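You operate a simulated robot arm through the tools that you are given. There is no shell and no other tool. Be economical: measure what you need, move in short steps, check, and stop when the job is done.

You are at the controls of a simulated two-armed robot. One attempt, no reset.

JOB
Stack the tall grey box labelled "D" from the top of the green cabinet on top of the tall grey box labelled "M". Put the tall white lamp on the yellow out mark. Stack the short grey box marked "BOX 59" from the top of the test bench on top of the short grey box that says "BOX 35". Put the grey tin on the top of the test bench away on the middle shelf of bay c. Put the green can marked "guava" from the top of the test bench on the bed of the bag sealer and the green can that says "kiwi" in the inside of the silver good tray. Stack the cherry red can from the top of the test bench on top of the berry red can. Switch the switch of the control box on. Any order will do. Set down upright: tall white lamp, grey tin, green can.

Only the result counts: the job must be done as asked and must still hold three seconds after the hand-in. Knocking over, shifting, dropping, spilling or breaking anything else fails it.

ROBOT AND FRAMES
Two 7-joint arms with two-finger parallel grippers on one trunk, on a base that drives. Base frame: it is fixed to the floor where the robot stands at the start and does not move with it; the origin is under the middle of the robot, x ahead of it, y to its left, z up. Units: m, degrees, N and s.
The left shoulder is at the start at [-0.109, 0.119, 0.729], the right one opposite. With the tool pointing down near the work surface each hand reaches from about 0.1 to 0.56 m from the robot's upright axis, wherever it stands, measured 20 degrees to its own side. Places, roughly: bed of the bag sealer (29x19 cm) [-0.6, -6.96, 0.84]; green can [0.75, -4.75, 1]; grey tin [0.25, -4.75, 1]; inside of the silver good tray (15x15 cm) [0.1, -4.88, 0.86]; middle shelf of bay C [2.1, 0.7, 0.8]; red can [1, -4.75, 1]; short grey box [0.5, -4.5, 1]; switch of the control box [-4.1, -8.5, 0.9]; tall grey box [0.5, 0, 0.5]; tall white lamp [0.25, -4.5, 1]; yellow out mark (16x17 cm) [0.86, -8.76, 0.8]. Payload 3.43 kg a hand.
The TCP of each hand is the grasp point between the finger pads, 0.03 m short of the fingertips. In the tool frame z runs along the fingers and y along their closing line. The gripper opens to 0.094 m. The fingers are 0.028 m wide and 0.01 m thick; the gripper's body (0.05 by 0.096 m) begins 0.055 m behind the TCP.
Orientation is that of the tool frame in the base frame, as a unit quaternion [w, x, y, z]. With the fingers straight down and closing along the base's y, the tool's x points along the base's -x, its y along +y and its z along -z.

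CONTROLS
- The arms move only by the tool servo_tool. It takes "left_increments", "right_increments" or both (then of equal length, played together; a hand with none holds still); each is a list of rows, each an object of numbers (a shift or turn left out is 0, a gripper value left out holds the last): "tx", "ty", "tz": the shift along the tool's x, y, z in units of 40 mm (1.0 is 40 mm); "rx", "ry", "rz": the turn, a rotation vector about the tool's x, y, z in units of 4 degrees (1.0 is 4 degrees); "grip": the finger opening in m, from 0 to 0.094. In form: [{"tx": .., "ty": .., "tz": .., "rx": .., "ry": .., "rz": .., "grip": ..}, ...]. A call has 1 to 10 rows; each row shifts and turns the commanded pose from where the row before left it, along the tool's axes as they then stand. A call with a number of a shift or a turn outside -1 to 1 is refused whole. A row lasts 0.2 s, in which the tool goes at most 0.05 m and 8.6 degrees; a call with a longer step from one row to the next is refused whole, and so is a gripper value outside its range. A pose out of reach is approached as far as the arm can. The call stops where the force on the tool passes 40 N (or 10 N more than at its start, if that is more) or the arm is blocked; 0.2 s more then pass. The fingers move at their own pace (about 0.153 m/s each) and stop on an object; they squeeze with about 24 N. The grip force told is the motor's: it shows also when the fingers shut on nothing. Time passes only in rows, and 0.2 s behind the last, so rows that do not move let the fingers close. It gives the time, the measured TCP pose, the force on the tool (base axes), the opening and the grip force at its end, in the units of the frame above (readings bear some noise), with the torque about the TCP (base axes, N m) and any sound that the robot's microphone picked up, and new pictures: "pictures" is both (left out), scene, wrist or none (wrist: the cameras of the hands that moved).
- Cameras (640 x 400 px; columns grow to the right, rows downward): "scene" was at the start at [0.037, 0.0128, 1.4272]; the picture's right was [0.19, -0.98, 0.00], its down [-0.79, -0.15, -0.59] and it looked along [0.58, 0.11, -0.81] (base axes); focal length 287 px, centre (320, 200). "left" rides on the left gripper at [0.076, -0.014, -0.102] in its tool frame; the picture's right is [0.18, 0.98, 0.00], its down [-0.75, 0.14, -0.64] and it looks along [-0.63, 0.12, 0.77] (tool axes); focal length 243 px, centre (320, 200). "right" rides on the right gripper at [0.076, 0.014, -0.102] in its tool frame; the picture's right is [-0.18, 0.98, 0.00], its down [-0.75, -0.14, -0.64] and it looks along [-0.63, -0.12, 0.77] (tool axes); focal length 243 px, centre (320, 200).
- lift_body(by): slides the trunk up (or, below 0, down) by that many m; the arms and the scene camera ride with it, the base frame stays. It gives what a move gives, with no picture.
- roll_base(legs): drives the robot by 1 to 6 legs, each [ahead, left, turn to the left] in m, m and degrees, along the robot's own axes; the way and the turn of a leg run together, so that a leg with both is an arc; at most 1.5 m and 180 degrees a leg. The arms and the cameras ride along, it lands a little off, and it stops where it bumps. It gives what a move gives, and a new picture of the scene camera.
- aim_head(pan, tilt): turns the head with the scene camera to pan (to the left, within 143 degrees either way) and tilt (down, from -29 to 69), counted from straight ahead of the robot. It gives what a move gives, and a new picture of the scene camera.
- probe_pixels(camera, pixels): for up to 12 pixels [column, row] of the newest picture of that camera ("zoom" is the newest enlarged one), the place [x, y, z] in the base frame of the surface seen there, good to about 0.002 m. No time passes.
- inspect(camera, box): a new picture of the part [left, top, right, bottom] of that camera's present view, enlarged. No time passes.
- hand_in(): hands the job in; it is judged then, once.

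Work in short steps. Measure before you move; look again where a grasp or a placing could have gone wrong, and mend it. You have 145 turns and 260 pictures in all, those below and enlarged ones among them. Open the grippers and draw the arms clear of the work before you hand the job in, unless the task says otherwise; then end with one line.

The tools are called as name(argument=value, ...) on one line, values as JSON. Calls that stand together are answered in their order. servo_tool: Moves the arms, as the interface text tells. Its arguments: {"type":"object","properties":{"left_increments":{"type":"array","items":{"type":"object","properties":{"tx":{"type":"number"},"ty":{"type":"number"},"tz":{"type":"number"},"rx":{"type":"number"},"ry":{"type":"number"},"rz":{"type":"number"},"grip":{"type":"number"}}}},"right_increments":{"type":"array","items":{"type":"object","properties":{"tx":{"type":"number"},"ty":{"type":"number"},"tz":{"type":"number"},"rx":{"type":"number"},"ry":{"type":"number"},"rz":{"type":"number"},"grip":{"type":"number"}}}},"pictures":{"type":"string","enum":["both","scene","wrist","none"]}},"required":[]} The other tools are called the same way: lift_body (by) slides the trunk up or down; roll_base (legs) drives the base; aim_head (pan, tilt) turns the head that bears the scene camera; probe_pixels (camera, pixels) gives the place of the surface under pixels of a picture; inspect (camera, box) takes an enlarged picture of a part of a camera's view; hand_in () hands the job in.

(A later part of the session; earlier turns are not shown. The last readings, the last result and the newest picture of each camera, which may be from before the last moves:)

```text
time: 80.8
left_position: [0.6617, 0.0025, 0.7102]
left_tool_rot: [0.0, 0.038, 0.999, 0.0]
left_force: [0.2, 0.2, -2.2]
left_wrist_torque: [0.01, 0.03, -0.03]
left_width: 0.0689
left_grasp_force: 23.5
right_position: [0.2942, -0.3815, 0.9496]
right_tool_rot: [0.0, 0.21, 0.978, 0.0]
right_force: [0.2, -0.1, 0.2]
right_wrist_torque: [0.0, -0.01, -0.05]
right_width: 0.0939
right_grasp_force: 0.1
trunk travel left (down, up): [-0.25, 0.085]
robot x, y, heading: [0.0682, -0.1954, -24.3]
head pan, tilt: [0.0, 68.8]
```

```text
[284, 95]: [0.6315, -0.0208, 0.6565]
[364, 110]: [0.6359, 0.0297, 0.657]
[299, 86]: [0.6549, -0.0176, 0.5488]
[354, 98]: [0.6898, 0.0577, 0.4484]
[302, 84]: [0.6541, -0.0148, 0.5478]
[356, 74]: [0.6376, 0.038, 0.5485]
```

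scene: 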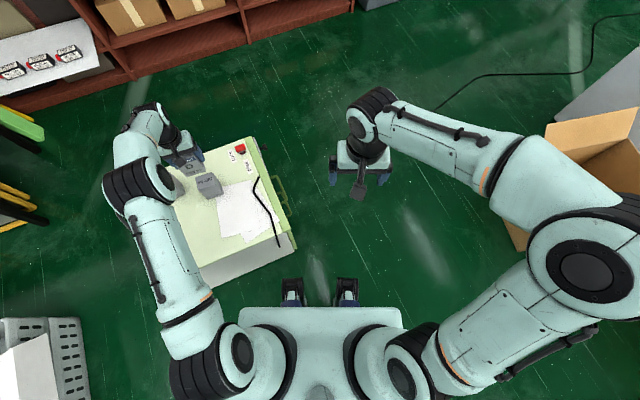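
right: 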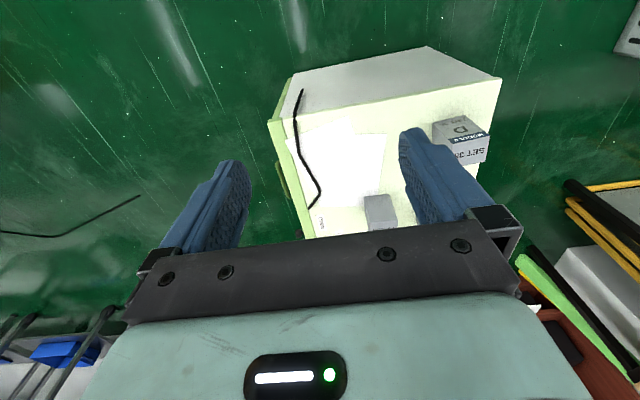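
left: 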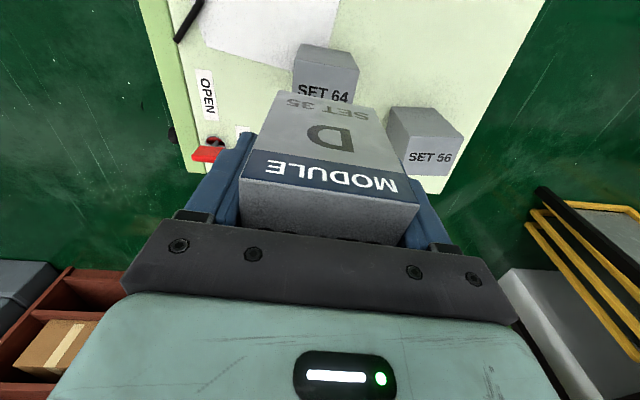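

Alignment is within 2-3 mm. I descend and set D down.

servo_tool(left_increments=[{"tx": -0.05, "tz": 0.6}, {"tz": 0.6}, {"tz": 0.6}, {"tz": 0.5}, {"tz": 0.06}, {"tz": 0.06}, {}], pictures="wrist")

```text
time: 82.4
left_position: [0.6629, 0.0029, 0.6134]
left_tool_rot: [-0.001, 0.039, 0.999, -0.001]
left_force: [0.1, -0.6, -2.0]
left_wrist_torque: [0.01, -0.01, 0.0]
left_width: 0.0693
left_grasp_force: 23.8
right_position: [0.2936, -0.3831, 0.9493]
right_tool_rot: [0.0, 0.21, 0.978, -0.001]
right_force: [-0.5, 0.0, -0.2]
right_wrist_torque: [-0.02, -0.04, 0.01]
right_width: 0.0941
right_grasp_force: 0.1
trunk travel left (down, up): [-0.25, 0.085]
robot x, y, heading: [0.0654, -0.1923, -24.3]
head pan, tilt: [0.0, 68.8]
```

left: 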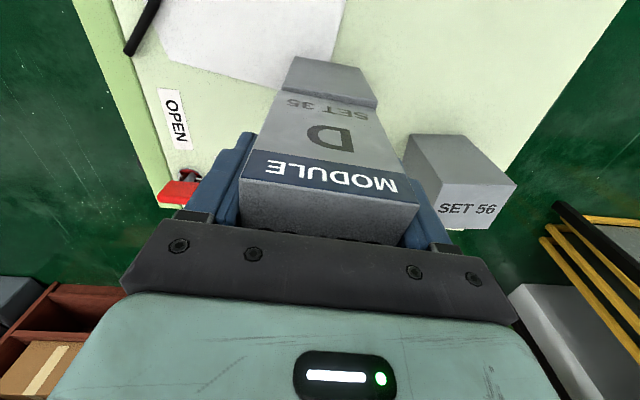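

D is about 2 mm above M and 3 mm toward -y; I correct, touch down, release and rise.

servo_tool(left_increments=[{"ty": 0.06}, {"tz": 0.04}, {"tz": 0.04}, {}], pictures="none")

```text
time: 83.4
left_position: [0.664, 0.0056, 0.6125]
left_tool_rot: [0.002, 0.04, 0.999, 0.001]
left_force: [-4.6, 2.5, 16.8]
left_wrist_torque: [-0.03, 0.44, -0.02]
left_width: 0.0694
left_grasp_force: 23.7
right_position: [0.2913, -0.3825, 0.9491]
right_tool_rot: [0.0, 0.209, 0.978, 0.0]
right_force: [-0.4, -0.1, -0.1]
right_wrist_torque: [0.01, 0.01, -0.02]
right_width: 0.0938
right_grasp_force: 0.0
trunk travel left (down, up): [-0.25, 0.085]
robot x, y, heading: [0.062, -0.1932, -24.4]
head pan, tilt: [0.0, 68.8]
```

Contact is made (17 N up). I open and rise.

servo_tool(left_increments=[{"tz": -0.04}, {"grip": 0.094}, {}, {"tz": -0.5}, {"tz": -0.9}, {"tz": -1}, {"tz": -1}, {"tz": -1}])

```text
time: 85.2
left_position: [0.6636, 0.0051, 0.7877]
left_tool_rot: [0.0, 0.039, 0.999, 0.0]
left_force: [-0.7, -0.4, 0.3]
left_wrist_torque: [0.0, -0.06, 0.02]
left_width: 0.0939
left_grasp_force: 0.0
right_position: [0.2931, -0.3825, 0.9488]
right_tool_rot: [0.0, 0.21, 0.978, 0.0]
right_force: [0.5, 0.1, -0.3]
right_wrist_torque: [-0.02, -0.02, 0.02]
right_width: 0.0941
right_grasp_force: 0.2
trunk travel left (down, up): [-0.25, 0.085]
robot x, y, heading: [0.0665, -0.1905, -24.1]
head pan, tilt: [0.0, 68.8]
```

scene: 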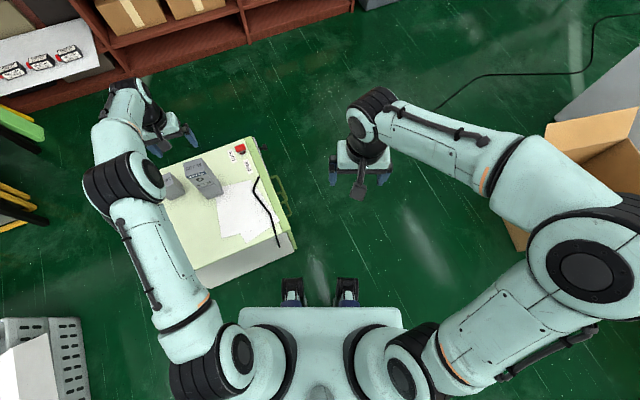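
left: 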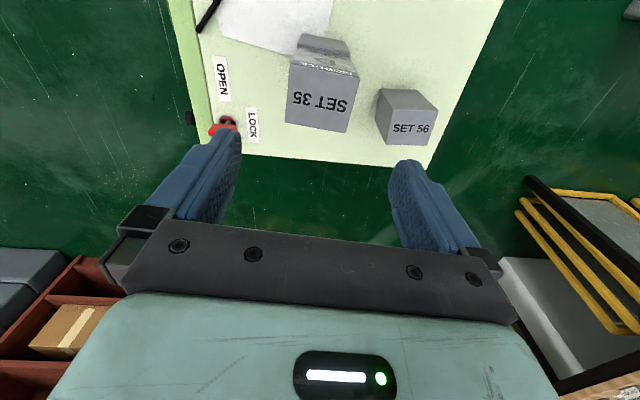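

D sits on M. I fold the left arm back, then turn to heading -90° toward the test bench and look.

servo_tool(left_increments=[{"tx": 1}, {"tx": 1}, {"tx": 1}, {"tx": 1}, {"tx": 1}, {"tx": 1}, {"rz": 1}, {"rz": 1}, {"rz": 1}, {"rz": 1}], pictures="scene")

roll_base(legs=[[-0.15, 0, 0], [0, 0, -66]])

aim_head(pan=0, tilt=20)

```text
time: 87.4
left_position: [0.4227, 0.0235, 0.7877]
left_tool_rot: [0.0, 0.179, 0.984, 0.0]
left_force: [-0.8, -0.3, -0.1]
left_wrist_torque: [0.01, -0.03, 0.03]
left_width: 0.0938
left_grasp_force: 0.0
right_position: [0.2935, -0.3824, 0.9486]
right_tool_rot: [0.0, 0.21, 0.978, -0.001]
right_force: [-0.4, 0.0, 0.2]
right_wrist_torque: [0.01, -0.02, -0.01]
right_width: 0.094
right_grasp_force: 0.1
trunk travel left (down, up): [-0.25, 0.085]
robot x, y, heading: [0.0635, -0.1885, -24.3]
head pan, tilt: [0.0, 68.8]
```

scene: 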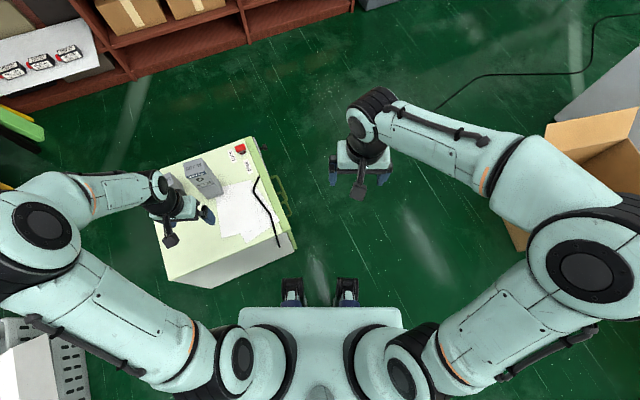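

```text
time: 91.7
left_position: [0.2664, -0.3729, 0.7875]
left_tool_rot: [0.0, 0.69, 0.724, 0.0]
left_force: [-0.2, 0.5, -0.5]
left_wrist_torque: [0.03, -0.02, 0.01]
left_width: 0.0941
left_grasp_force: 0.1
right_position: [-0.1574, -0.4136, 0.9484]
right_tool_rot: [0.0, 0.713, 0.701, 0.0]
right_force: [0.1, -1.1, 0.0]
right_wrist_torque: [-0.01, -0.01, -0.01]
right_width: 0.0941
right_grasp_force: 0.1
trunk travel left (down, up): [-0.25, 0.085]
robot x, y, heading: [-0.0714, -0.1298, -90.9]
head pan, tilt: [0.0, 68.8]
```

scene: 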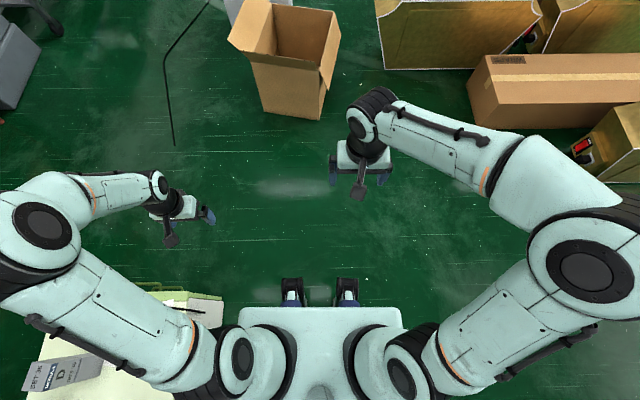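

```text
time: 92.8
left_position: [0.2658, -0.3728, 0.7868]
left_tool_rot: [0.0, 0.69, 0.724, 0.001]
left_force: [0.6, 0.0, -0.5]
left_wrist_torque: [-0.02, -0.03, 0.0]
left_width: 0.0939
left_grasp_force: 0.1
right_position: [-0.1575, -0.4138, 0.9487]
right_tool_rot: [0.0, 0.713, 0.701, 0.0]
right_force: [-0.5, -0.5, -0.5]
right_wrist_torque: [0.0, 0.01, 0.02]
right_width: 0.094
right_grasp_force: 0.1
trunk travel left (down, up): [-0.25, 0.085]
robot x, y, heading: [-0.0707, -0.1275, -90.8]
head pan, tilt: [0.0, 20.0]
```

scene: 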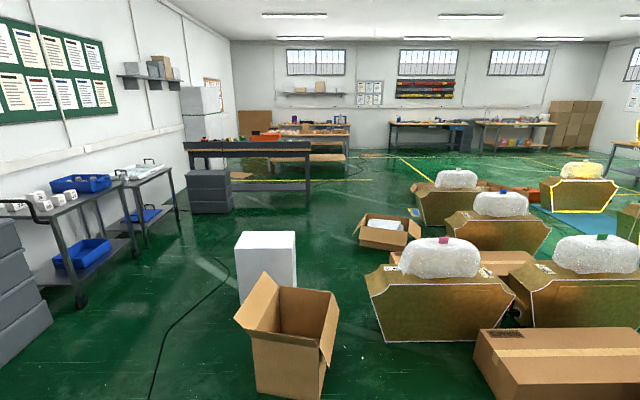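

The bench's back board faces this way at (250,148). I probe the route's obstacles and the bench.

probe_pixels(camera="scene", pixels=[[82, 303], [180, 215], [190, 146], [310, 146], [308, 205], [208, 210], [240, 300], [340, 300], [262, 270], [355, 240], [250, 142], [230, 207]])

inspect(camera="scene", box=[170, 80, 410, 230])

```text
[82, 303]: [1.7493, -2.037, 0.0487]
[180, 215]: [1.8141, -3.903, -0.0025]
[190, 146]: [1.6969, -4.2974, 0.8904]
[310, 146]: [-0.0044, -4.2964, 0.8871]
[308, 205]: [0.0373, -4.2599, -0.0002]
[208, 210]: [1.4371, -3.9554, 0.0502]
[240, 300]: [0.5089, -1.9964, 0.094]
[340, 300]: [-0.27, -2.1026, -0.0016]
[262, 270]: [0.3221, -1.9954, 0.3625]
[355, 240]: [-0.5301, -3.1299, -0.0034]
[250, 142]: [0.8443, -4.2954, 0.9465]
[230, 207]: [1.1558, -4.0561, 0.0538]
```

```text
2.67 times, centred on (290, 155) of scene
```

zoom: 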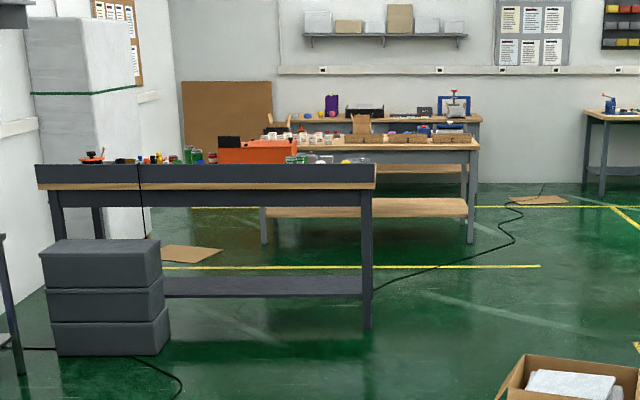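

The working side is the south (front). I take a lane at x≈0.95 between carts and white box, down to y≈-3.55, then look again.

roll_base(legs=[[0.45, 0, 0.8], [0, 1.0, 0], [1.5, 0, 0], [1.45, 0, 0]])

aim_head(pan=-35, tilt=35)

```text
time: 118.3
left_position: [1.3148, -3.8033, 0.7889]
left_tool_rot: [0.0, 0.677, 0.736, 0.0]
left_force: [-0.6, 0.6, 0.4]
left_wrist_torque: [-0.02, 0.0, 0.0]
left_width: 0.0938
left_grasp_force: 0.1
right_position: [0.8942, -3.8586, 0.948]
right_tool_rot: [0.0, 0.7, 0.714, 0.0]
right_force: [-0.6, -0.1, 0.1]
right_wrist_torque: [0.03, 0.01, -0.01]
right_width: 0.0942
right_grasp_force: 0.1
trunk travel left (down, up): [-0.25, 0.085]
robot x, y, heading: [0.9706, -3.5725, -89.1]
head pan, tilt: [0.0, 20.0]
```

scene: 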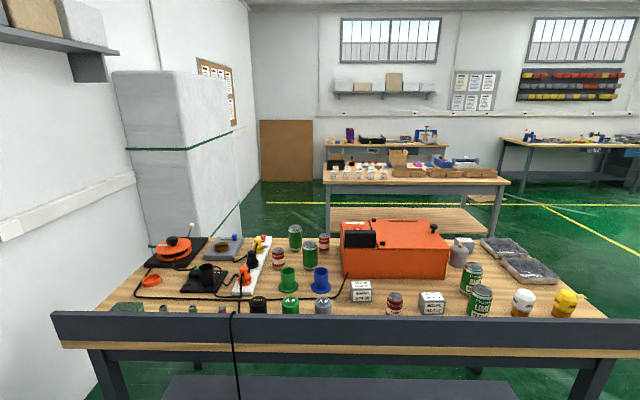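

```text
time: 119.3
left_position: [1.3161, -3.8028, 0.7866]
left_tool_rot: [0.0, 0.676, 0.737, 0.001]
left_force: [-1.2, 0.2, -0.5]
left_wrist_torque: [-0.01, 0.01, 0.02]
left_width: 0.094
left_grasp_force: 0.1
right_position: [0.8943, -3.8595, 0.9492]
right_tool_rot: [0.0, 0.7, 0.714, 0.0]
right_force: [0.3, -0.5, 0.2]
right_wrist_torque: [0.01, -0.05, 0.0]
right_width: 0.0941
right_grasp_force: 0.1
trunk travel left (down, up): [-0.25, 0.085]
robot x, y, heading: [0.9689, -3.57, -88.7]
head pan, tilt: [-35.0, 35.0]
```

scene: 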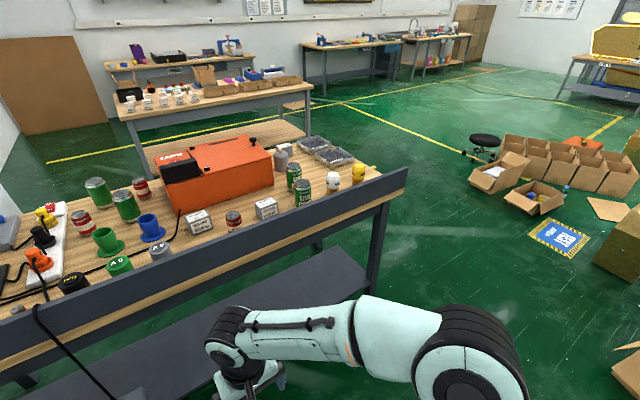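

A good overview of the bench. I zoom in to read labels and measure positions.

inspect(camera="scene", box=[0, 125, 200, 315])

inspect(camera="scene", box=[180, 125, 380, 250])

probe_pixels(camera="scene", pixels=[[265, 208], [198, 222], [233, 220], [295, 178], [303, 195], [333, 185], [359, 178], [283, 160], [98, 195], [126, 208], [142, 190], [80, 224]])

probe_pixels(camera="scene", pixels=[[303, 141], [60, 200], [335, 150], [315, 145], [225, 165], [230, 120], [108, 240], [152, 230], [160, 252], [118, 268], [72, 282], [308, 60]])

```text
2.11 times, centred on (100, 220) of scene
```

zoom: 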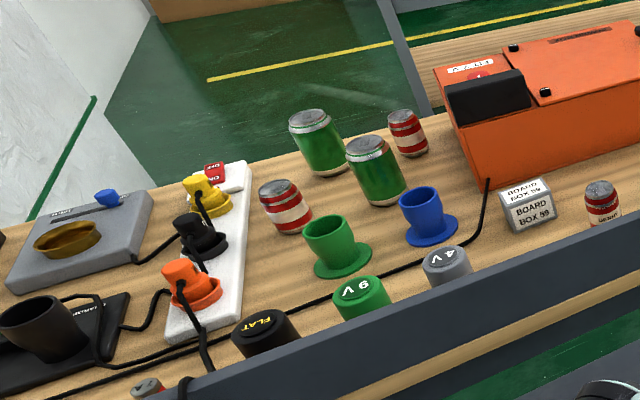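

```text
3.20 times, centred on (280, 188) of scene
```

zoom: 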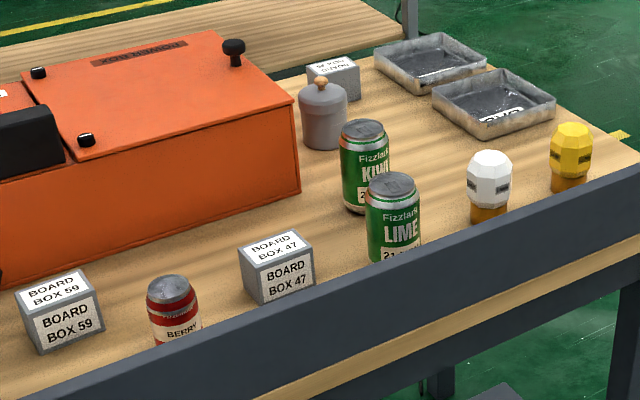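

```text
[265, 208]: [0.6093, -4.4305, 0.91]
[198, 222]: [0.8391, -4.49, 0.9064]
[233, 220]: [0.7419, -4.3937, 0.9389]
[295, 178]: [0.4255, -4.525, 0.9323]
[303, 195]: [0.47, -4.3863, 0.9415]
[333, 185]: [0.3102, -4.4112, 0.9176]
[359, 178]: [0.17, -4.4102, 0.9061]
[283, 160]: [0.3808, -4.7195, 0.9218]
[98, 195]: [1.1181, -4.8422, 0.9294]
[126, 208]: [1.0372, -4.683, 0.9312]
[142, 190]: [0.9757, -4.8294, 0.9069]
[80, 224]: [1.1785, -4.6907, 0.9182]
```

```text
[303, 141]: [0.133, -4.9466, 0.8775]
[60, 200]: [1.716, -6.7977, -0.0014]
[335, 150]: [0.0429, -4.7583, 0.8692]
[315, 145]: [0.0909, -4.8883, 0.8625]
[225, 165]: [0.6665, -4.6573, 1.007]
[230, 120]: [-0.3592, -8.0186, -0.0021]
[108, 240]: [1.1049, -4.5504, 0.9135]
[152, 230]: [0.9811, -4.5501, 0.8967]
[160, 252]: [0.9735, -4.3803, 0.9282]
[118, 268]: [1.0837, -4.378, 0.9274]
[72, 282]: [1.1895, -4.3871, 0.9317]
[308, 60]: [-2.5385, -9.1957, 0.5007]
```

Bench top z≈0.86; BOX 59 near x 0.84, KIWI (0.43,-4.54), BERRY (0.74,-4.39), tin (0.38,-4.74). I refine the box, can and tray positions in the zoomed view.

probe_pixels(camera="zoom", pixels=[[27, 290], [72, 272], [98, 298], [42, 312], [365, 127], [372, 130], [333, 63], [345, 90], [174, 283], [490, 158], [320, 88], [470, 120]])

inspect(camera="scene", box=[270, 130, 350, 180])

```text
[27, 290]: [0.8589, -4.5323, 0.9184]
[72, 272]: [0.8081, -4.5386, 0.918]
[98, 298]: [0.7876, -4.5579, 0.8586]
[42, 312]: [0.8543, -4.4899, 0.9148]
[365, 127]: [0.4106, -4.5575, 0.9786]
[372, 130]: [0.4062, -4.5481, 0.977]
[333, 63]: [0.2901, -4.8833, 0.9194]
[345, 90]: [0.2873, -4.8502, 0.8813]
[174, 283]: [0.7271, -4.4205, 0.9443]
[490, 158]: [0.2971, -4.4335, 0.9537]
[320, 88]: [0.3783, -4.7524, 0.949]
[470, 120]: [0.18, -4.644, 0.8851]
```

```text
8.00 times, centred on (310, 155) of scene
```

zoom: 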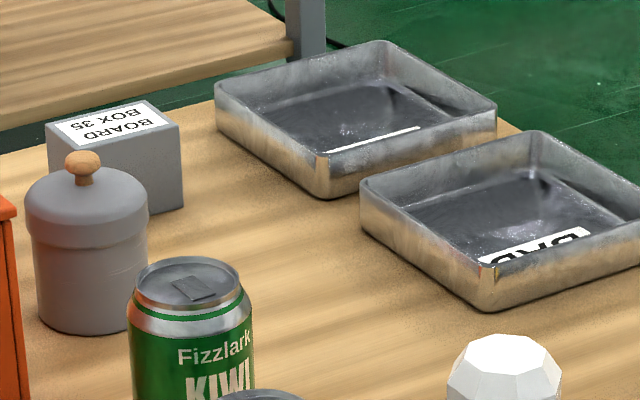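

BOX 35 confirmed at (0.288,-4.883); KIWI (0.41,-4.553). I raise both hands above the back board, then close in on the bench's back side.

servo_tool(left_increments=[{"tz": -1}, {"tz": -1}, {"tz": -1}, {"tz": -1}, {"tz": -1}, {"tz": -1}, {"tz": -1}, {"tz": -1}], right_increments=[{"tz": -1}, {"tz": -1}, {"tz": -1}, {"tz": -1}, {}, {}, {}, {}], pictures="none")

roll_base(legs=[[0, -0.31, -1.2], [0.36, 0, 0]])

aim_head(pan=0, tilt=55)

```text
time: 121.2
left_position: [1.3132, -3.8012, 1.1067]
left_tool_rot: [-0.001, 0.676, 0.737, 0.0]
left_force: [0.9, 0.4, -0.5]
left_wrist_torque: [0.0, 0.03, 0.02]
left_width: 0.0939
left_grasp_force: 0.1
right_position: [0.8928, -3.8591, 1.1074]
right_tool_rot: [0.0, 0.7, 0.714, 0.0]
right_force: [-0.2, 0.1, 0.6]
right_wrist_torque: [0.01, -0.02, -0.02]
right_width: 0.0939
right_grasp_force: 0.1
trunk travel left (down, up): [-0.25, 0.085]
robot x, y, heading: [0.9685, -3.5726, -89.0]
head pan, tilt: [-35.0, 35.0]
```

```text
time: 126.3
left_position: [1.0025, -4.1704, 1.1072]
left_tool_rot: [0.0, 0.682, 0.731, 0.0]
left_force: [1.1, -0.2, -0.6]
left_wrist_torque: [0.01, 0.04, 0.0]
left_width: 0.0942
left_grasp_force: 0.0
right_position: [0.5794, -4.2223, 1.1085]
right_tool_rot: [0.0, 0.706, 0.708, 0.0]
right_force: [-0.2, 0.5, -0.5]
right_wrist_torque: [0.03, 0.02, -0.02]
right_width: 0.0942
right_grasp_force: 0.0
trunk travel left (down, up): [-0.25, 0.085]
robot x, y, heading: [0.6633, -3.9307, -89.7]
head pan, tilt: [-35.0, 35.0]
```

scene: 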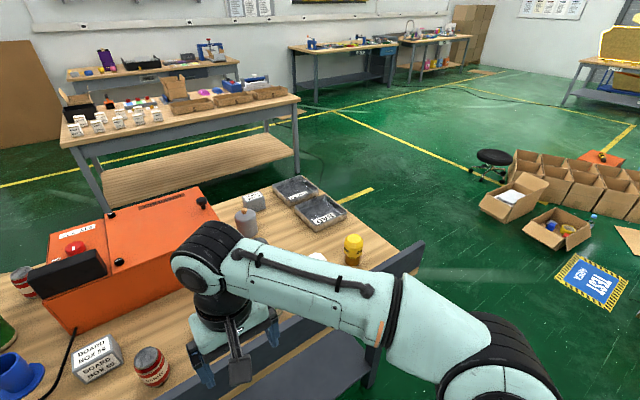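

```text
time: 127.4
left_position: [1.0033, -4.1709, 1.1078]
left_tool_rot: [0.0, 0.682, 0.731, 0.0]
left_force: [-0.7, -0.3, -0.2]
left_wrist_torque: [-0.01, -0.03, 0.02]
left_width: 0.0939
left_grasp_force: 0.0
right_position: [0.5794, -4.2219, 1.1092]
right_tool_rot: [0.0, 0.706, 0.709, 0.0]
right_force: [0.6, -0.5, 0.6]
right_wrist_torque: [0.03, -0.02, -0.03]
right_width: 0.0945
right_grasp_force: 0.1
trunk travel left (down, up): [-0.25, 0.085]
robot x, y, heading: [0.6599, -3.9343, -89.9]
head pan, tilt: [0.0, 55.0]
```

scene: 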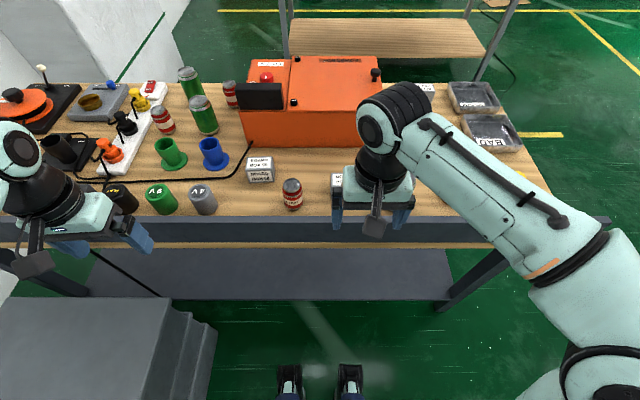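

I zoom on BOX 59 and the cans to get precise poses and labels.

inspect(camera="scene", box=[230, 140, 320, 215])

inspect(camera="scene", box=[145, 60, 265, 145])

probe_pixels(camera="scene", pixels=[[249, 159], [271, 159], [270, 169], [248, 170], [292, 184], [189, 71], [200, 100], [229, 84], [163, 112], [300, 215], [260, 225], [320, 213]])

```text
5.33 times, centred on (275, 178) of scene
```

zoom: 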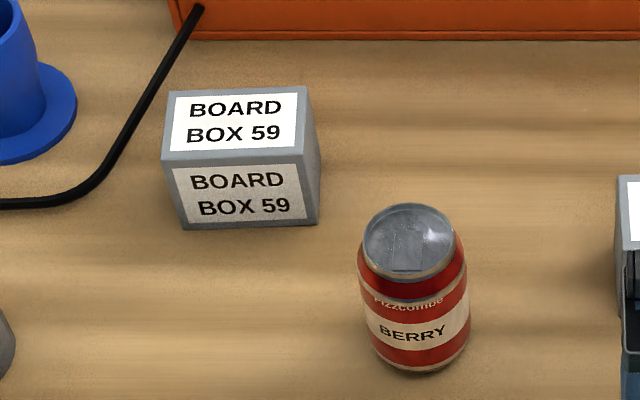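

```text
4.71 times, centred on (205, 102) of scene
```

zoom: 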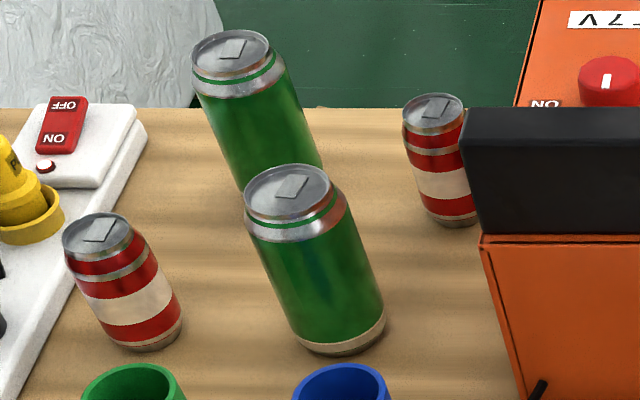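

```text
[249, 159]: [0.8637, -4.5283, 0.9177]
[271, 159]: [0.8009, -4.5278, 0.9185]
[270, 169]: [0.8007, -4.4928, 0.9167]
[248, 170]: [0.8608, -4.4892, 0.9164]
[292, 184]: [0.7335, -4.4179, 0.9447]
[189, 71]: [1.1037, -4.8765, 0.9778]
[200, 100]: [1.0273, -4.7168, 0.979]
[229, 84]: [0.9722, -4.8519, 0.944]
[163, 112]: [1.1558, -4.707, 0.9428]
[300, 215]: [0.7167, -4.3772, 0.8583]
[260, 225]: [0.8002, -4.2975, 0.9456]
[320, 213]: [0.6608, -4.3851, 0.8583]
```

BOX 59 centre (0.832,-4.510), top 0.918, closing along x suits. I move the left hand above it.

servo_tool(left_increments=[{"tx": -0.815, "ty": -0.486}, {"tx": -0.815, "ty": -0.486}, {"tx": -0.815, "ty": -0.486}, {"tx": -0.815, "ty": -0.486}, {"tx": -0.815, "ty": -0.486}, {"tx": -0.815, "ty": -0.486}, {"tx": -0.815, "ty": -0.486}, {"tx": -0.815, "ty": -0.486}, {"tx": -0.815, "ty": -0.486}, {"tx": -0.815, "ty": -0.486}], pictures="wrist")

```text
time: 129.6
left_position: [0.8677, -4.3929, 1.0976]
left_tool_rot: [0.001, 0.683, 0.73, 0.0]
left_force: [-0.2, -1.0, -0.3]
left_wrist_torque: [-0.02, 0.0, 0.01]
left_width: 0.0939
left_grasp_force: 0.1
left hand out of reach, approached as far as the arm can: row 7, 8, 9, 10
right_position: [0.5796, -4.2196, 1.1077]
right_tool_rot: [0.0, 0.706, 0.708, 0.0]
right_force: [0.6, -0.8, 0.3]
right_wrist_torque: [0.03, -0.01, 0.0]
right_width: 0.094
right_grasp_force: 0.1
trunk travel left (down, up): [-0.25, 0.085]
robot x, y, heading: [0.661, -3.9351, -89.7]
head pan, tilt: [0.0, 55.0]
```

left: 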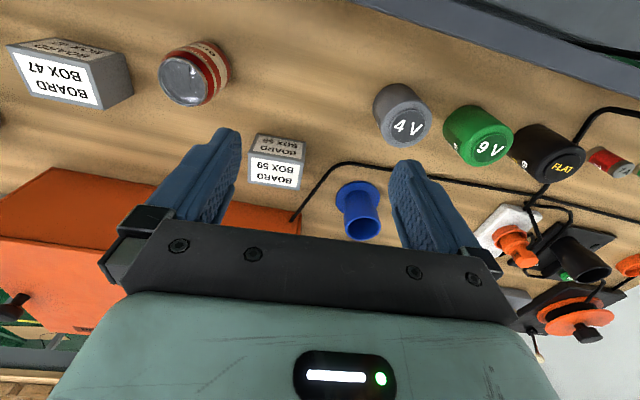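

Short at this height. I raise the trunk and turn the base right 25° to bring the left shoulder forward.

lift_body(by=0.085)

roll_base(legs=[[0, 0, -25]])

```text
time: 130.8
left_position: [0.867, -4.394, 1.1835]
left_tool_rot: [-0.001, 0.684, 0.73, 0.0]
left_force: [0.2, 1.1, 1.6]
left_wrist_torque: [-0.01, 0.04, -0.01]
left_width: 0.0941
left_grasp_force: 0.0
right_position: [0.5798, -4.2201, 1.1943]
right_tool_rot: [0.0, 0.707, 0.707, 0.001]
right_force: [-1.2, 0.6, -0.3]
right_wrist_torque: [-0.04, 0.02, 0.05]
right_width: 0.094
right_grasp_force: 0.1
trunk travel left (down, up): [-0.335, 0.0]
robot x, y, heading: [0.6644, -3.9322, -89.6]
head pan, tilt: [0.0, 55.0]
```

```text
time: 132.4
left_position: [0.6544, -4.4394, 1.1832]
left_tool_rot: [0.0, 0.824, 0.567, 0.0]
left_force: [0.3, 0.2, 0.9]
left_wrist_torque: [-0.03, 0.01, 0.0]
left_width: 0.094
left_grasp_force: 0.1
right_position: [0.4673, -4.1597, 1.194]
right_tool_rot: [0.0, 0.843, 0.538, 0.0]
right_force: [-0.1, -1.0, -0.5]
right_wrist_torque: [0.02, 0.02, 0.01]
right_width: 0.0942
right_grasp_force: 0.1
trunk travel left (down, up): [-0.335, 0.0]
robot x, y, heading: [0.6624, -3.9344, -114.4]
head pan, tilt: [0.0, 55.0]
```

scene: 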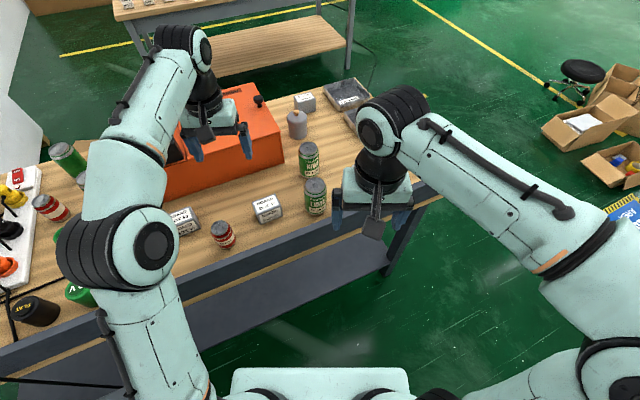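

Now I bring the left hand over BOX 59 and align it.

servo_tool(left_increments=[{"ty": 0.96}, {"ty": 0.96}, {"ty": 0.96}, {"ty": 0.96}, {"ty": 0.95}, {"rz": -1}, {"rz": -1}, {"rz": -1}, {"rz": -1}, {"rz": -1}], pictures="none")

servo_tool(left_increments=[{"rz": -0.95}, {"tz": 1}, {"tz": 1}, {"tz": 1}], pictures="wrist")

```text
time: 134.7
left_position: [0.8338, -4.5091, 1.1835]
left_tool_rot: [0.0, 0.713, 0.701, 0.0]
left_force: [0.1, 0.6, -0.6]
left_wrist_torque: [-0.03, 0.04, -0.02]
left_width: 0.094
left_grasp_force: 0.0
right_position: [0.4683, -4.1598, 1.1925]
right_tool_rot: [0.0, 0.842, 0.539, 0.0]
right_force: [-0.3, 0.4, 0.1]
right_wrist_torque: [-0.02, 0.01, 0.02]
right_width: 0.0939
right_grasp_force: 0.1
trunk travel left (down, up): [-0.335, 0.0]
robot x, y, heading: [0.6632, -3.9332, -114.7]
head pan, tilt: [0.0, 55.0]
```

```text
time: 135.7
left_position: [0.8344, -4.5098, 1.0644]
left_tool_rot: [0.0, 0.689, 0.724, 0.001]
left_force: [-0.6, -1.0, 0.0]
left_wrist_torque: [-0.01, 0.0, -0.02]
left_width: 0.094
left_grasp_force: 0.0
right_position: [0.4673, -4.16, 1.1934]
right_tool_rot: [0.0, 0.842, 0.539, 0.001]
right_force: [-0.4, 0.3, 0.1]
right_wrist_torque: [-0.02, 0.0, -0.01]
right_width: 0.0941
right_grasp_force: 0.1
trunk travel left (down, up): [-0.335, 0.0]
robot x, y, heading: [0.6617, -3.9324, -115.0]
head pan, tilt: [0.0, 55.0]
```

left: 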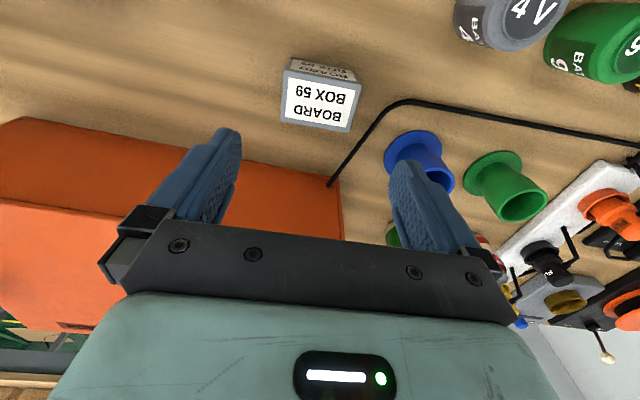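

I check the box's top corners from this camera.

probe_pixels(camera="left", pixels=[[289, 74], [357, 86], [347, 128], [284, 118]])

```text
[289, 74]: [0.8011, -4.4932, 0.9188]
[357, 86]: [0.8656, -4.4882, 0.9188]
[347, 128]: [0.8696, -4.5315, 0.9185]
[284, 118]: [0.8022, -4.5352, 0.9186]
```

Aligned. I descend to z 0.897, close and lift.

servo_tool(left_increments=[{"tx": -0.05, "tz": 0.9}, {"tz": 0.9}, {"tz": 0.9}, {"tz": 0.9}, {"tz": 0.55}, {"grip": 0}, {}, {}, {"tz": -0.5}, {"tz": -1}], pictures="wrist")

```text
time: 137.8
left_position: [0.834, -4.5103, 0.9575]
left_tool_rot: [0.0, 0.69, 0.724, 0.0]
left_force: [0.2, 0.5, -1.0]
left_wrist_torque: [-0.03, 0.06, -0.02]
left_width: 0.0791
left_grasp_force: 24.4
right_position: [0.4658, -4.1595, 1.1933]
right_tool_rot: [0.0, 0.842, 0.539, 0.0]
right_force: [0.2, 0.2, 0.2]
right_wrist_torque: [-0.02, -0.01, 0.01]
right_width: 0.0939
right_grasp_force: 0.1
trunk travel left (down, up): [-0.335, 0.0]
robot x, y, heading: [0.6571, -3.9338, -115.0]
head pan, tilt: [0.0, 55.0]
```

left: 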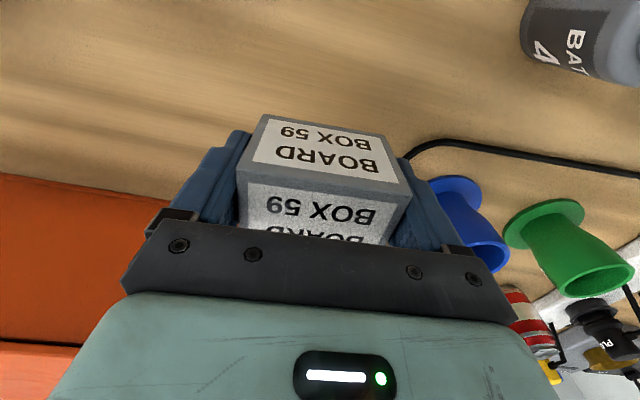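

BOX 59 is held. I lift and retract it, then turn left to heading ≈ -50° so the right hand can reach KIWI.

servo_tool(left_increments=[{"tz": -1}, {"tz": -1}, {"tz": -1}, {"tz": -1}, {"tx": 1}, {"tx": 1}, {"tx": 1}, {"tx": 1}, {"tx": 1}], pictures="none")

roll_base(legs=[[0, 0, 65], [-0.049, -0.09, 0]])

```text
time: 139.8
left_position: [0.8237, -4.308, 1.1174]
left_tool_rot: [0.0, 0.69, 0.724, -0.001]
left_force: [0.3, 0.4, -1.1]
left_wrist_torque: [-0.03, -0.01, 0.0]
left_width: 0.079
left_grasp_force: 23.9
right_position: [0.4676, -4.1591, 1.1935]
right_tool_rot: [0.0, 0.842, 0.539, 0.0]
right_force: [0.3, 0.1, -0.3]
right_wrist_torque: [0.0, 0.01, -0.01]
right_width: 0.094
right_grasp_force: 0.0
trunk travel left (down, up): [-0.335, 0.0]
robot x, y, heading: [0.6587, -3.9329, -114.7]
head pan, tilt: [0.0, 55.0]
```

```text
time: 144.1
left_position: [0.9729, -3.9715, 1.1182]
left_tool_rot: [0.0, 0.201, 0.98, 0.0]
left_force: [0.3, -0.5, -2.2]
left_wrist_torque: [0.01, -0.04, -0.01]
left_width: 0.0792
left_grasp_force: 24.0
right_position: [0.6812, -4.2254, 1.1939]
right_tool_rot: [0.0, 0.429, 0.903, 0.0]
right_force: [0.4, -0.1, 0.1]
right_wrist_torque: [-0.04, -0.06, 0.0]
right_width: 0.094
right_grasp_force: 0.0
trunk travel left (down, up): [-0.335, 0.0]
robot x, y, heading: [0.5632, -3.9526, -50.9]
head pan, tilt: [0.0, 55.0]
```

scene: 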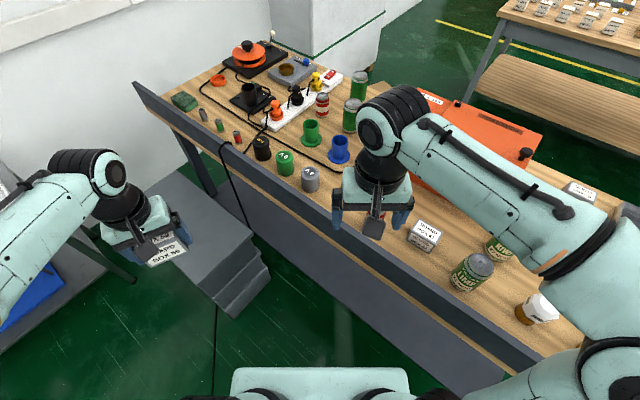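

The right hand goes toward KIWI, keeping its present yaw (closing diagonally, clear of LIME).

servo_tool(right_increments=[{"tx": -0.2, "ty": -1}, {"tx": -0.2, "ty": -1}, {"tx": -0.2, "ty": -1}, {"tx": -0.2, "ty": -1}, {"tx": -0.2, "ty": -1}, {"tx": -0.2, "ty": -1}, {"tx": -0.2, "ty": -1}, {"tx": -0.2, "ty": -1}, {"tx": -0.2, "ty": -1}, {"tx": -0.2, "ty": -1}])

```text
time: 146.3
left_position: [0.9723, -3.9734, 1.117]
left_tool_rot: [0.0, 0.201, 0.98, 0.001]
left_force: [-0.3, 0.6, -1.7]
left_wrist_torque: [0.03, 0.0, 0.0]
left_width: 0.0793
left_grasp_force: 24.7
right_position: [0.4238, -4.542, 1.1937]
right_tool_rot: [-0.001, 0.429, 0.903, 0.0]
right_force: [-1.1, 0.5, 0.1]
right_wrist_torque: [0.0, -0.02, 0.0]
right_width: 0.0941
right_grasp_force: 0.0
trunk travel left (down, up): [-0.335, 0.0]
robot x, y, heading: [0.5636, -3.9529, -50.6]
head pan, tilt: [0.0, 55.0]
```

scene: 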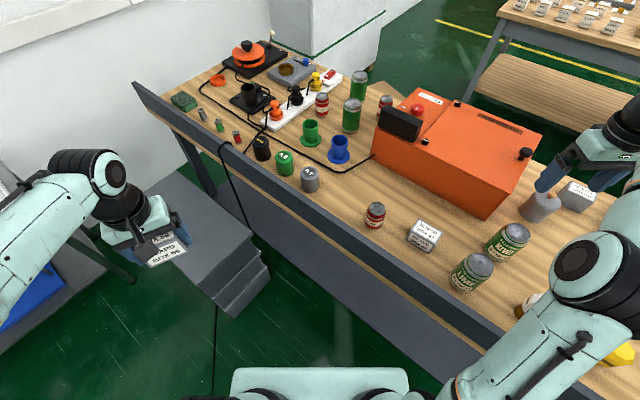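
right: 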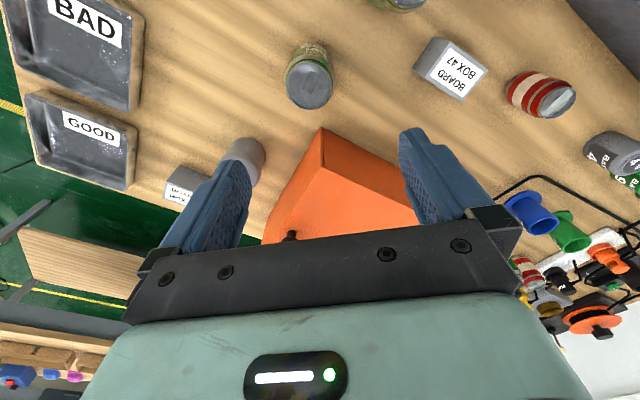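

KIWI's lid is centred near (310,88) in the right camera. I probe its rim.

probe_pixels(camera="right", pixels=[[310, 88], [291, 85], [330, 92], [308, 105], [313, 72]])

```text
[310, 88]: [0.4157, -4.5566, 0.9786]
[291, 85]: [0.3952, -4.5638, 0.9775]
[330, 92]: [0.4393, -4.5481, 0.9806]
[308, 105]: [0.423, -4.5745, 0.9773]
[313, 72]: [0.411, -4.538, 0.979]
```

Centre (0.417,-4.556). I centre the hand and go down part way to check.

servo_tool(right_increments=[{"tx": -0.16, "ty": -0.36}, {"tz": 1}, {"tz": 1}, {"tz": 1}, {"tz": 0.9}], pictures="wrist")

```text
time: 147.5
left_position: [0.9727, -3.9709, 1.1177]
left_tool_rot: [0.0, 0.202, 0.979, 0.0]
left_force: [-0.4, 0.2, -2.3]
left_wrist_torque: [0.01, 0.01, 0.0]
left_width: 0.0792
left_grasp_force: 23.5
right_position: [0.4148, -4.5562, 1.0377]
right_tool_rot: [0.0, 0.429, 0.903, 0.0]
right_force: [0.4, 0.5, -0.1]
right_wrist_torque: [0.04, 0.04, -0.02]
right_width: 0.094
right_grasp_force: 0.1
trunk travel left (down, up): [-0.335, 0.0]
robot x, y, heading: [0.5616, -3.9501, -50.8]
head pan, tilt: [0.0, 55.0]
```

right: 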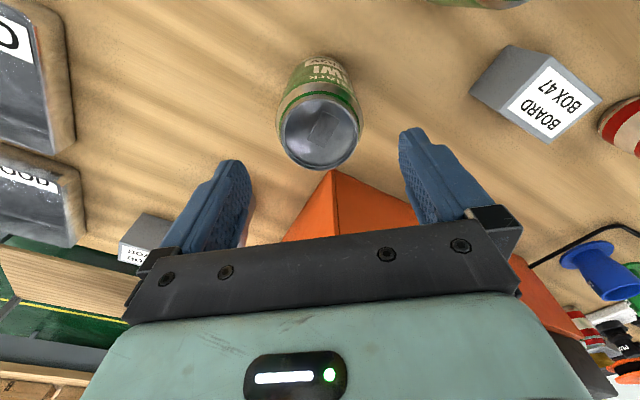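

The orange box is close on the far side; I probe its near corner for clearance.

probe_pixels(camera="right", pixels=[[333, 175], [350, 185], [320, 190], [400, 225], [321, 130]])

```text
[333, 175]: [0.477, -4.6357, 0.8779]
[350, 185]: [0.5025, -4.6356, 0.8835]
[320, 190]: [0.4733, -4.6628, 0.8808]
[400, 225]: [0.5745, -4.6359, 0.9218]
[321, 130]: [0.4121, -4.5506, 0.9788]
```

Corner is 97 mm away: clear. I descend, grasp and lift KIWI.

servo_tool(right_increments=[{"tz": 0.9}, {"tz": 0.9}, {"tz": 0.75}, {"grip": 0}, {}, {}, {"tz": -0.5}, {"tz": -1}, {"tz": -1}, {"tz": -1}], pictures="wrist")

```text
time: 149.7
left_position: [0.9725, -3.9709, 1.1158]
left_tool_rot: [0.0, 0.201, 0.98, 0.0]
left_force: [0.3, 0.8, -1.7]
left_wrist_torque: [0.03, 0.04, -0.03]
left_width: 0.0788
left_grasp_force: 23.9
right_position: [0.4113, -4.5528, 1.0777]
right_tool_rot: [-0.001, 0.429, 0.903, -0.001]
right_force: [0.0, 0.3, -2.6]
right_wrist_torque: [0.02, 0.01, -0.02]
right_width: 0.0666
right_grasp_force: 24.2
trunk travel left (down, up): [-0.335, 0.0]
robot x, y, heading: [0.5631, -3.9512, -50.6]
head pan, tilt: [0.0, 55.0]
```

right: 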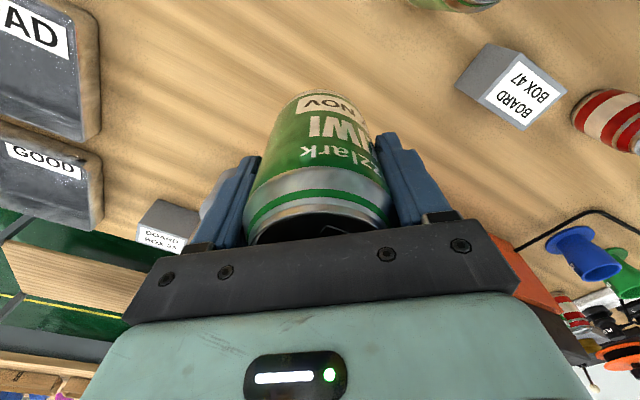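

KIWI is held well. I retract it above the back board, square up, back off slightly, and look to the west side for the route.

servo_tool(right_increments=[{"tz": -1}, {"tz": -1}, {"tx": 0.2, "ty": 1}, {"tx": 0.2, "ty": 1}, {"tx": 0.2, "ty": 1}, {"tx": 0.2, "ty": 1}, {"tx": 0.2, "ty": 1}, {"tx": 0.2, "ty": 1}, {"tx": 0.2, "ty": 1}, {"tx": 0.2, "ty": 1}], pictures="none")

roll_base(legs=[[0, 0, -39], [-0.15, 0, 0]])

aim_head(pan=-75, tilt=40)

```text
time: 151.9
left_position: [0.9723, -3.9703, 1.1172]
left_tool_rot: [0.0, 0.201, 0.98, 0.0]
left_force: [0.1, -0.5, -1.3]
left_wrist_torque: [0.0, -0.01, 0.03]
left_width: 0.0792
left_grasp_force: 23.9
right_position: [0.624, -4.3011, 1.1559]
right_tool_rot: [0.001, 0.43, 0.903, -0.001]
right_force: [0.0, 0.2, -3.0]
right_wrist_torque: [-0.03, -0.01, 0.02]
right_width: 0.0667
right_grasp_force: 24.1
trunk travel left (down, up): [-0.335, 0.0]
robot x, y, heading: [0.5582, -3.9505, -51.0]
head pan, tilt: [0.0, 55.0]
```

```text
time: 155.1
left_position: [0.8686, -4.0727, 1.1171]
left_tool_rot: [0.0, 0.515, 0.857, -0.001]
left_force: [0.2, 0.4, -1.6]
left_wrist_torque: [-0.03, 0.02, -0.01]
left_width: 0.0793
left_grasp_force: 24.0
right_position: [0.3894, -4.1103, 1.1556]
right_tool_rot: [0.0, 0.705, 0.71, 0.0]
right_force: [-0.1, -0.7, -3.8]
right_wrist_torque: [-0.05, 0.04, -0.01]
right_width: 0.0664
right_grasp_force: 23.8
trunk travel left (down, up): [-0.335, 0.0]
robot x, y, heading: [0.5654, -3.7994, -89.3]
head pan, tilt: [0.0, 55.0]
```

scene: 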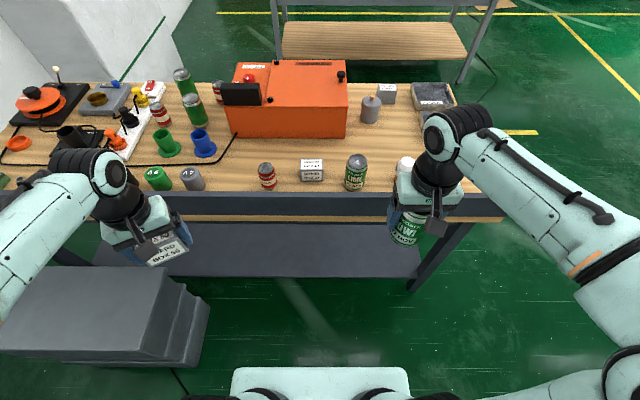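

```text
time: 156.6
left_position: [0.8693, -4.0712, 1.1176]
left_tool_rot: [0.0, 0.515, 0.857, 0.0]
left_force: [-0.2, 0.5, -1.8]
left_wrist_torque: [-0.03, -0.02, 0.03]
left_width: 0.0792
left_grasp_force: 23.7
right_position: [0.3904, -4.1092, 1.1556]
right_tool_rot: [0.0, 0.705, 0.709, 0.0]
right_force: [0.7, 0.3, -3.6]
right_wrist_torque: [0.04, -0.03, 0.02]
right_width: 0.0664
right_grasp_force: 24.3
trunk travel left (down, up): [-0.335, 0.0]
robot x, y, heading: [0.5589, -3.7982, -89.7]
head pan, tilt: [-75.0, 40.0]
```

scene: 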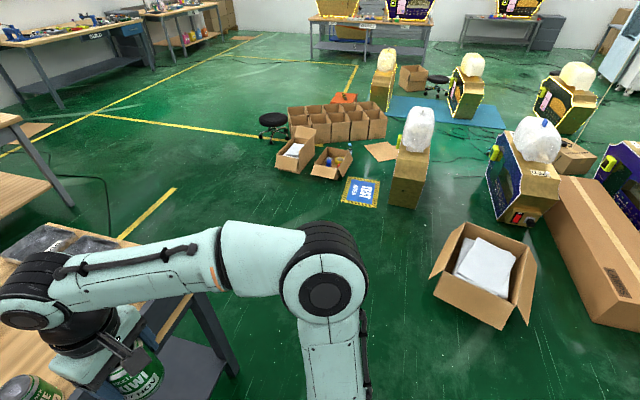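

I probe the carton, floor and neighbouring table for the route.

probe_pixels(camera="scene", pixels=[[436, 298], [500, 328], [345, 205], [236, 368], [70, 205], [45, 180], [30, 185], [310, 178], [395, 200], [118, 240], [430, 235], [10, 120]])

```text
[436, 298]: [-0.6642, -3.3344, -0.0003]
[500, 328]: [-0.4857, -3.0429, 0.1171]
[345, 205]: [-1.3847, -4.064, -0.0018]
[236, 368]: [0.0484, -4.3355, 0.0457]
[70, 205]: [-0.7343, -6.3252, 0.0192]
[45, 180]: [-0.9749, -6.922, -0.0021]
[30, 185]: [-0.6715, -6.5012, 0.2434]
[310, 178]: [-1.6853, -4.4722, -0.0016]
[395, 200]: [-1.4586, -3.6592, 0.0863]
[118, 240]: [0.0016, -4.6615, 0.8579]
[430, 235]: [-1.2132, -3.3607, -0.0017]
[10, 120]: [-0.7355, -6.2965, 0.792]
```

Route clear: west to x≈-0.45, south to y≈-5.4, turn to face the bench front, then shift to the tray.

roll_base(legs=[[0, -1.0, -0.3], [1.5, 0, 0], [0.05, 0, 0], [0, 0, 180], [0, -0.4, 0]])

aim_head(pan=-10, tilt=50)

```text
time: 184.2
left_position: [-0.3722, -5.07, 1.118]
left_tool_rot: [0.001, 0.843, -0.537, 0.001]
left_force: [0.1, 0.0, -0.7]
left_wrist_torque: [-0.01, -0.03, 0.0]
left_width: 0.0794
left_grasp_force: 23.9
right_position: [0.1095, -5.0581, 1.1555]
right_tool_rot: [0.0, -0.691, 0.723, 0.0]
right_force: [-0.4, 0.2, -2.9]
right_wrist_torque: [0.02, 0.01, 0.01]
right_width: 0.0662
right_grasp_force: 24.0
trunk travel left (down, up): [-0.335, 0.0]
robot x, y, heading: [-0.0836, -5.3558, 87.3]
head pan, tilt: [-75.0, 40.0]
```

scene: 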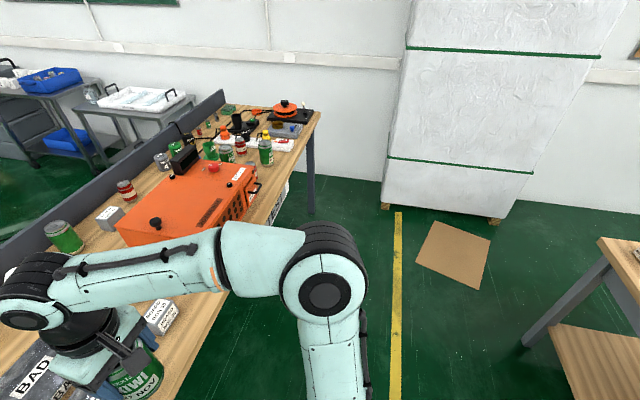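

```text
time: 185.6
left_position: [-0.3724, -5.0705, 1.1167]
left_tool_rot: [0.0, 0.844, -0.537, 0.001]
left_force: [-0.3, 0.6, -0.3]
left_wrist_torque: [-0.01, 0.01, 0.0]
left_width: 0.0792
left_grasp_force: 23.8
right_position: [0.1078, -5.0573, 1.1549]
right_tool_rot: [-0.001, -0.691, 0.723, 0.0]
right_force: [0.3, 0.0, -3.8]
right_wrist_torque: [0.03, 0.04, -0.06]
right_width: 0.0662
right_grasp_force: 24.1
trunk travel left (down, up): [-0.335, 0.0]
robot x, y, heading: [-0.0779, -5.3579, 87.4]
head pan, tilt: [-10.0, 50.0]
```

scene: 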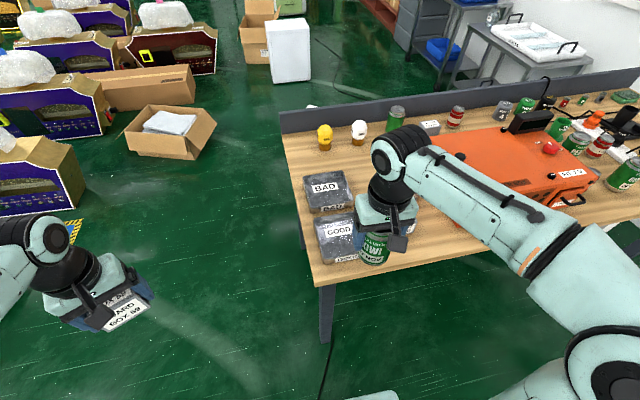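

I zoom on the GOOD tray to measure its inside.

inspect(camera="scene", box=[290, 160, 410, 280])

probe_pixels(camera="scene", pixels=[[318, 218], [353, 214], [325, 263], [345, 245], [330, 245], [322, 215], [320, 283], [450, 249], [338, 225], [316, 222], [326, 258], [350, 258]])

```text
3.33 times, centred on (350, 220) of scene
```

zoom: 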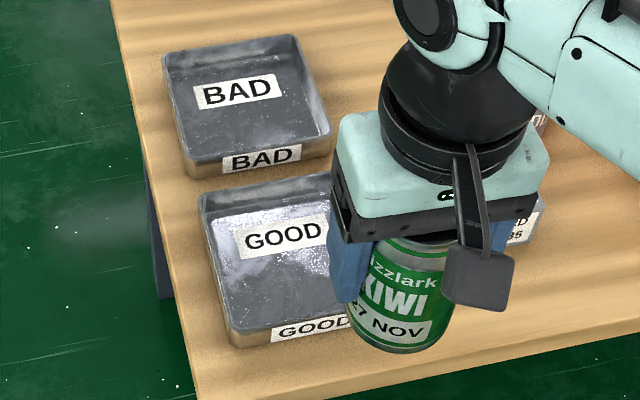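

```text
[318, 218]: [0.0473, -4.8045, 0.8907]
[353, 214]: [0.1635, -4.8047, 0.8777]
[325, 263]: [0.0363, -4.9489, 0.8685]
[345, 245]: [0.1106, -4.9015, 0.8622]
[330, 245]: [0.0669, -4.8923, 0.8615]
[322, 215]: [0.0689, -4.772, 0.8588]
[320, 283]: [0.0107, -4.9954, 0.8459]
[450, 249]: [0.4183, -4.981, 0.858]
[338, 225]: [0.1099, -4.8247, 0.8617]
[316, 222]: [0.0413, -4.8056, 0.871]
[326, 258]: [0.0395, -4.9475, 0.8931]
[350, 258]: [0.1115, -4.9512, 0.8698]
```

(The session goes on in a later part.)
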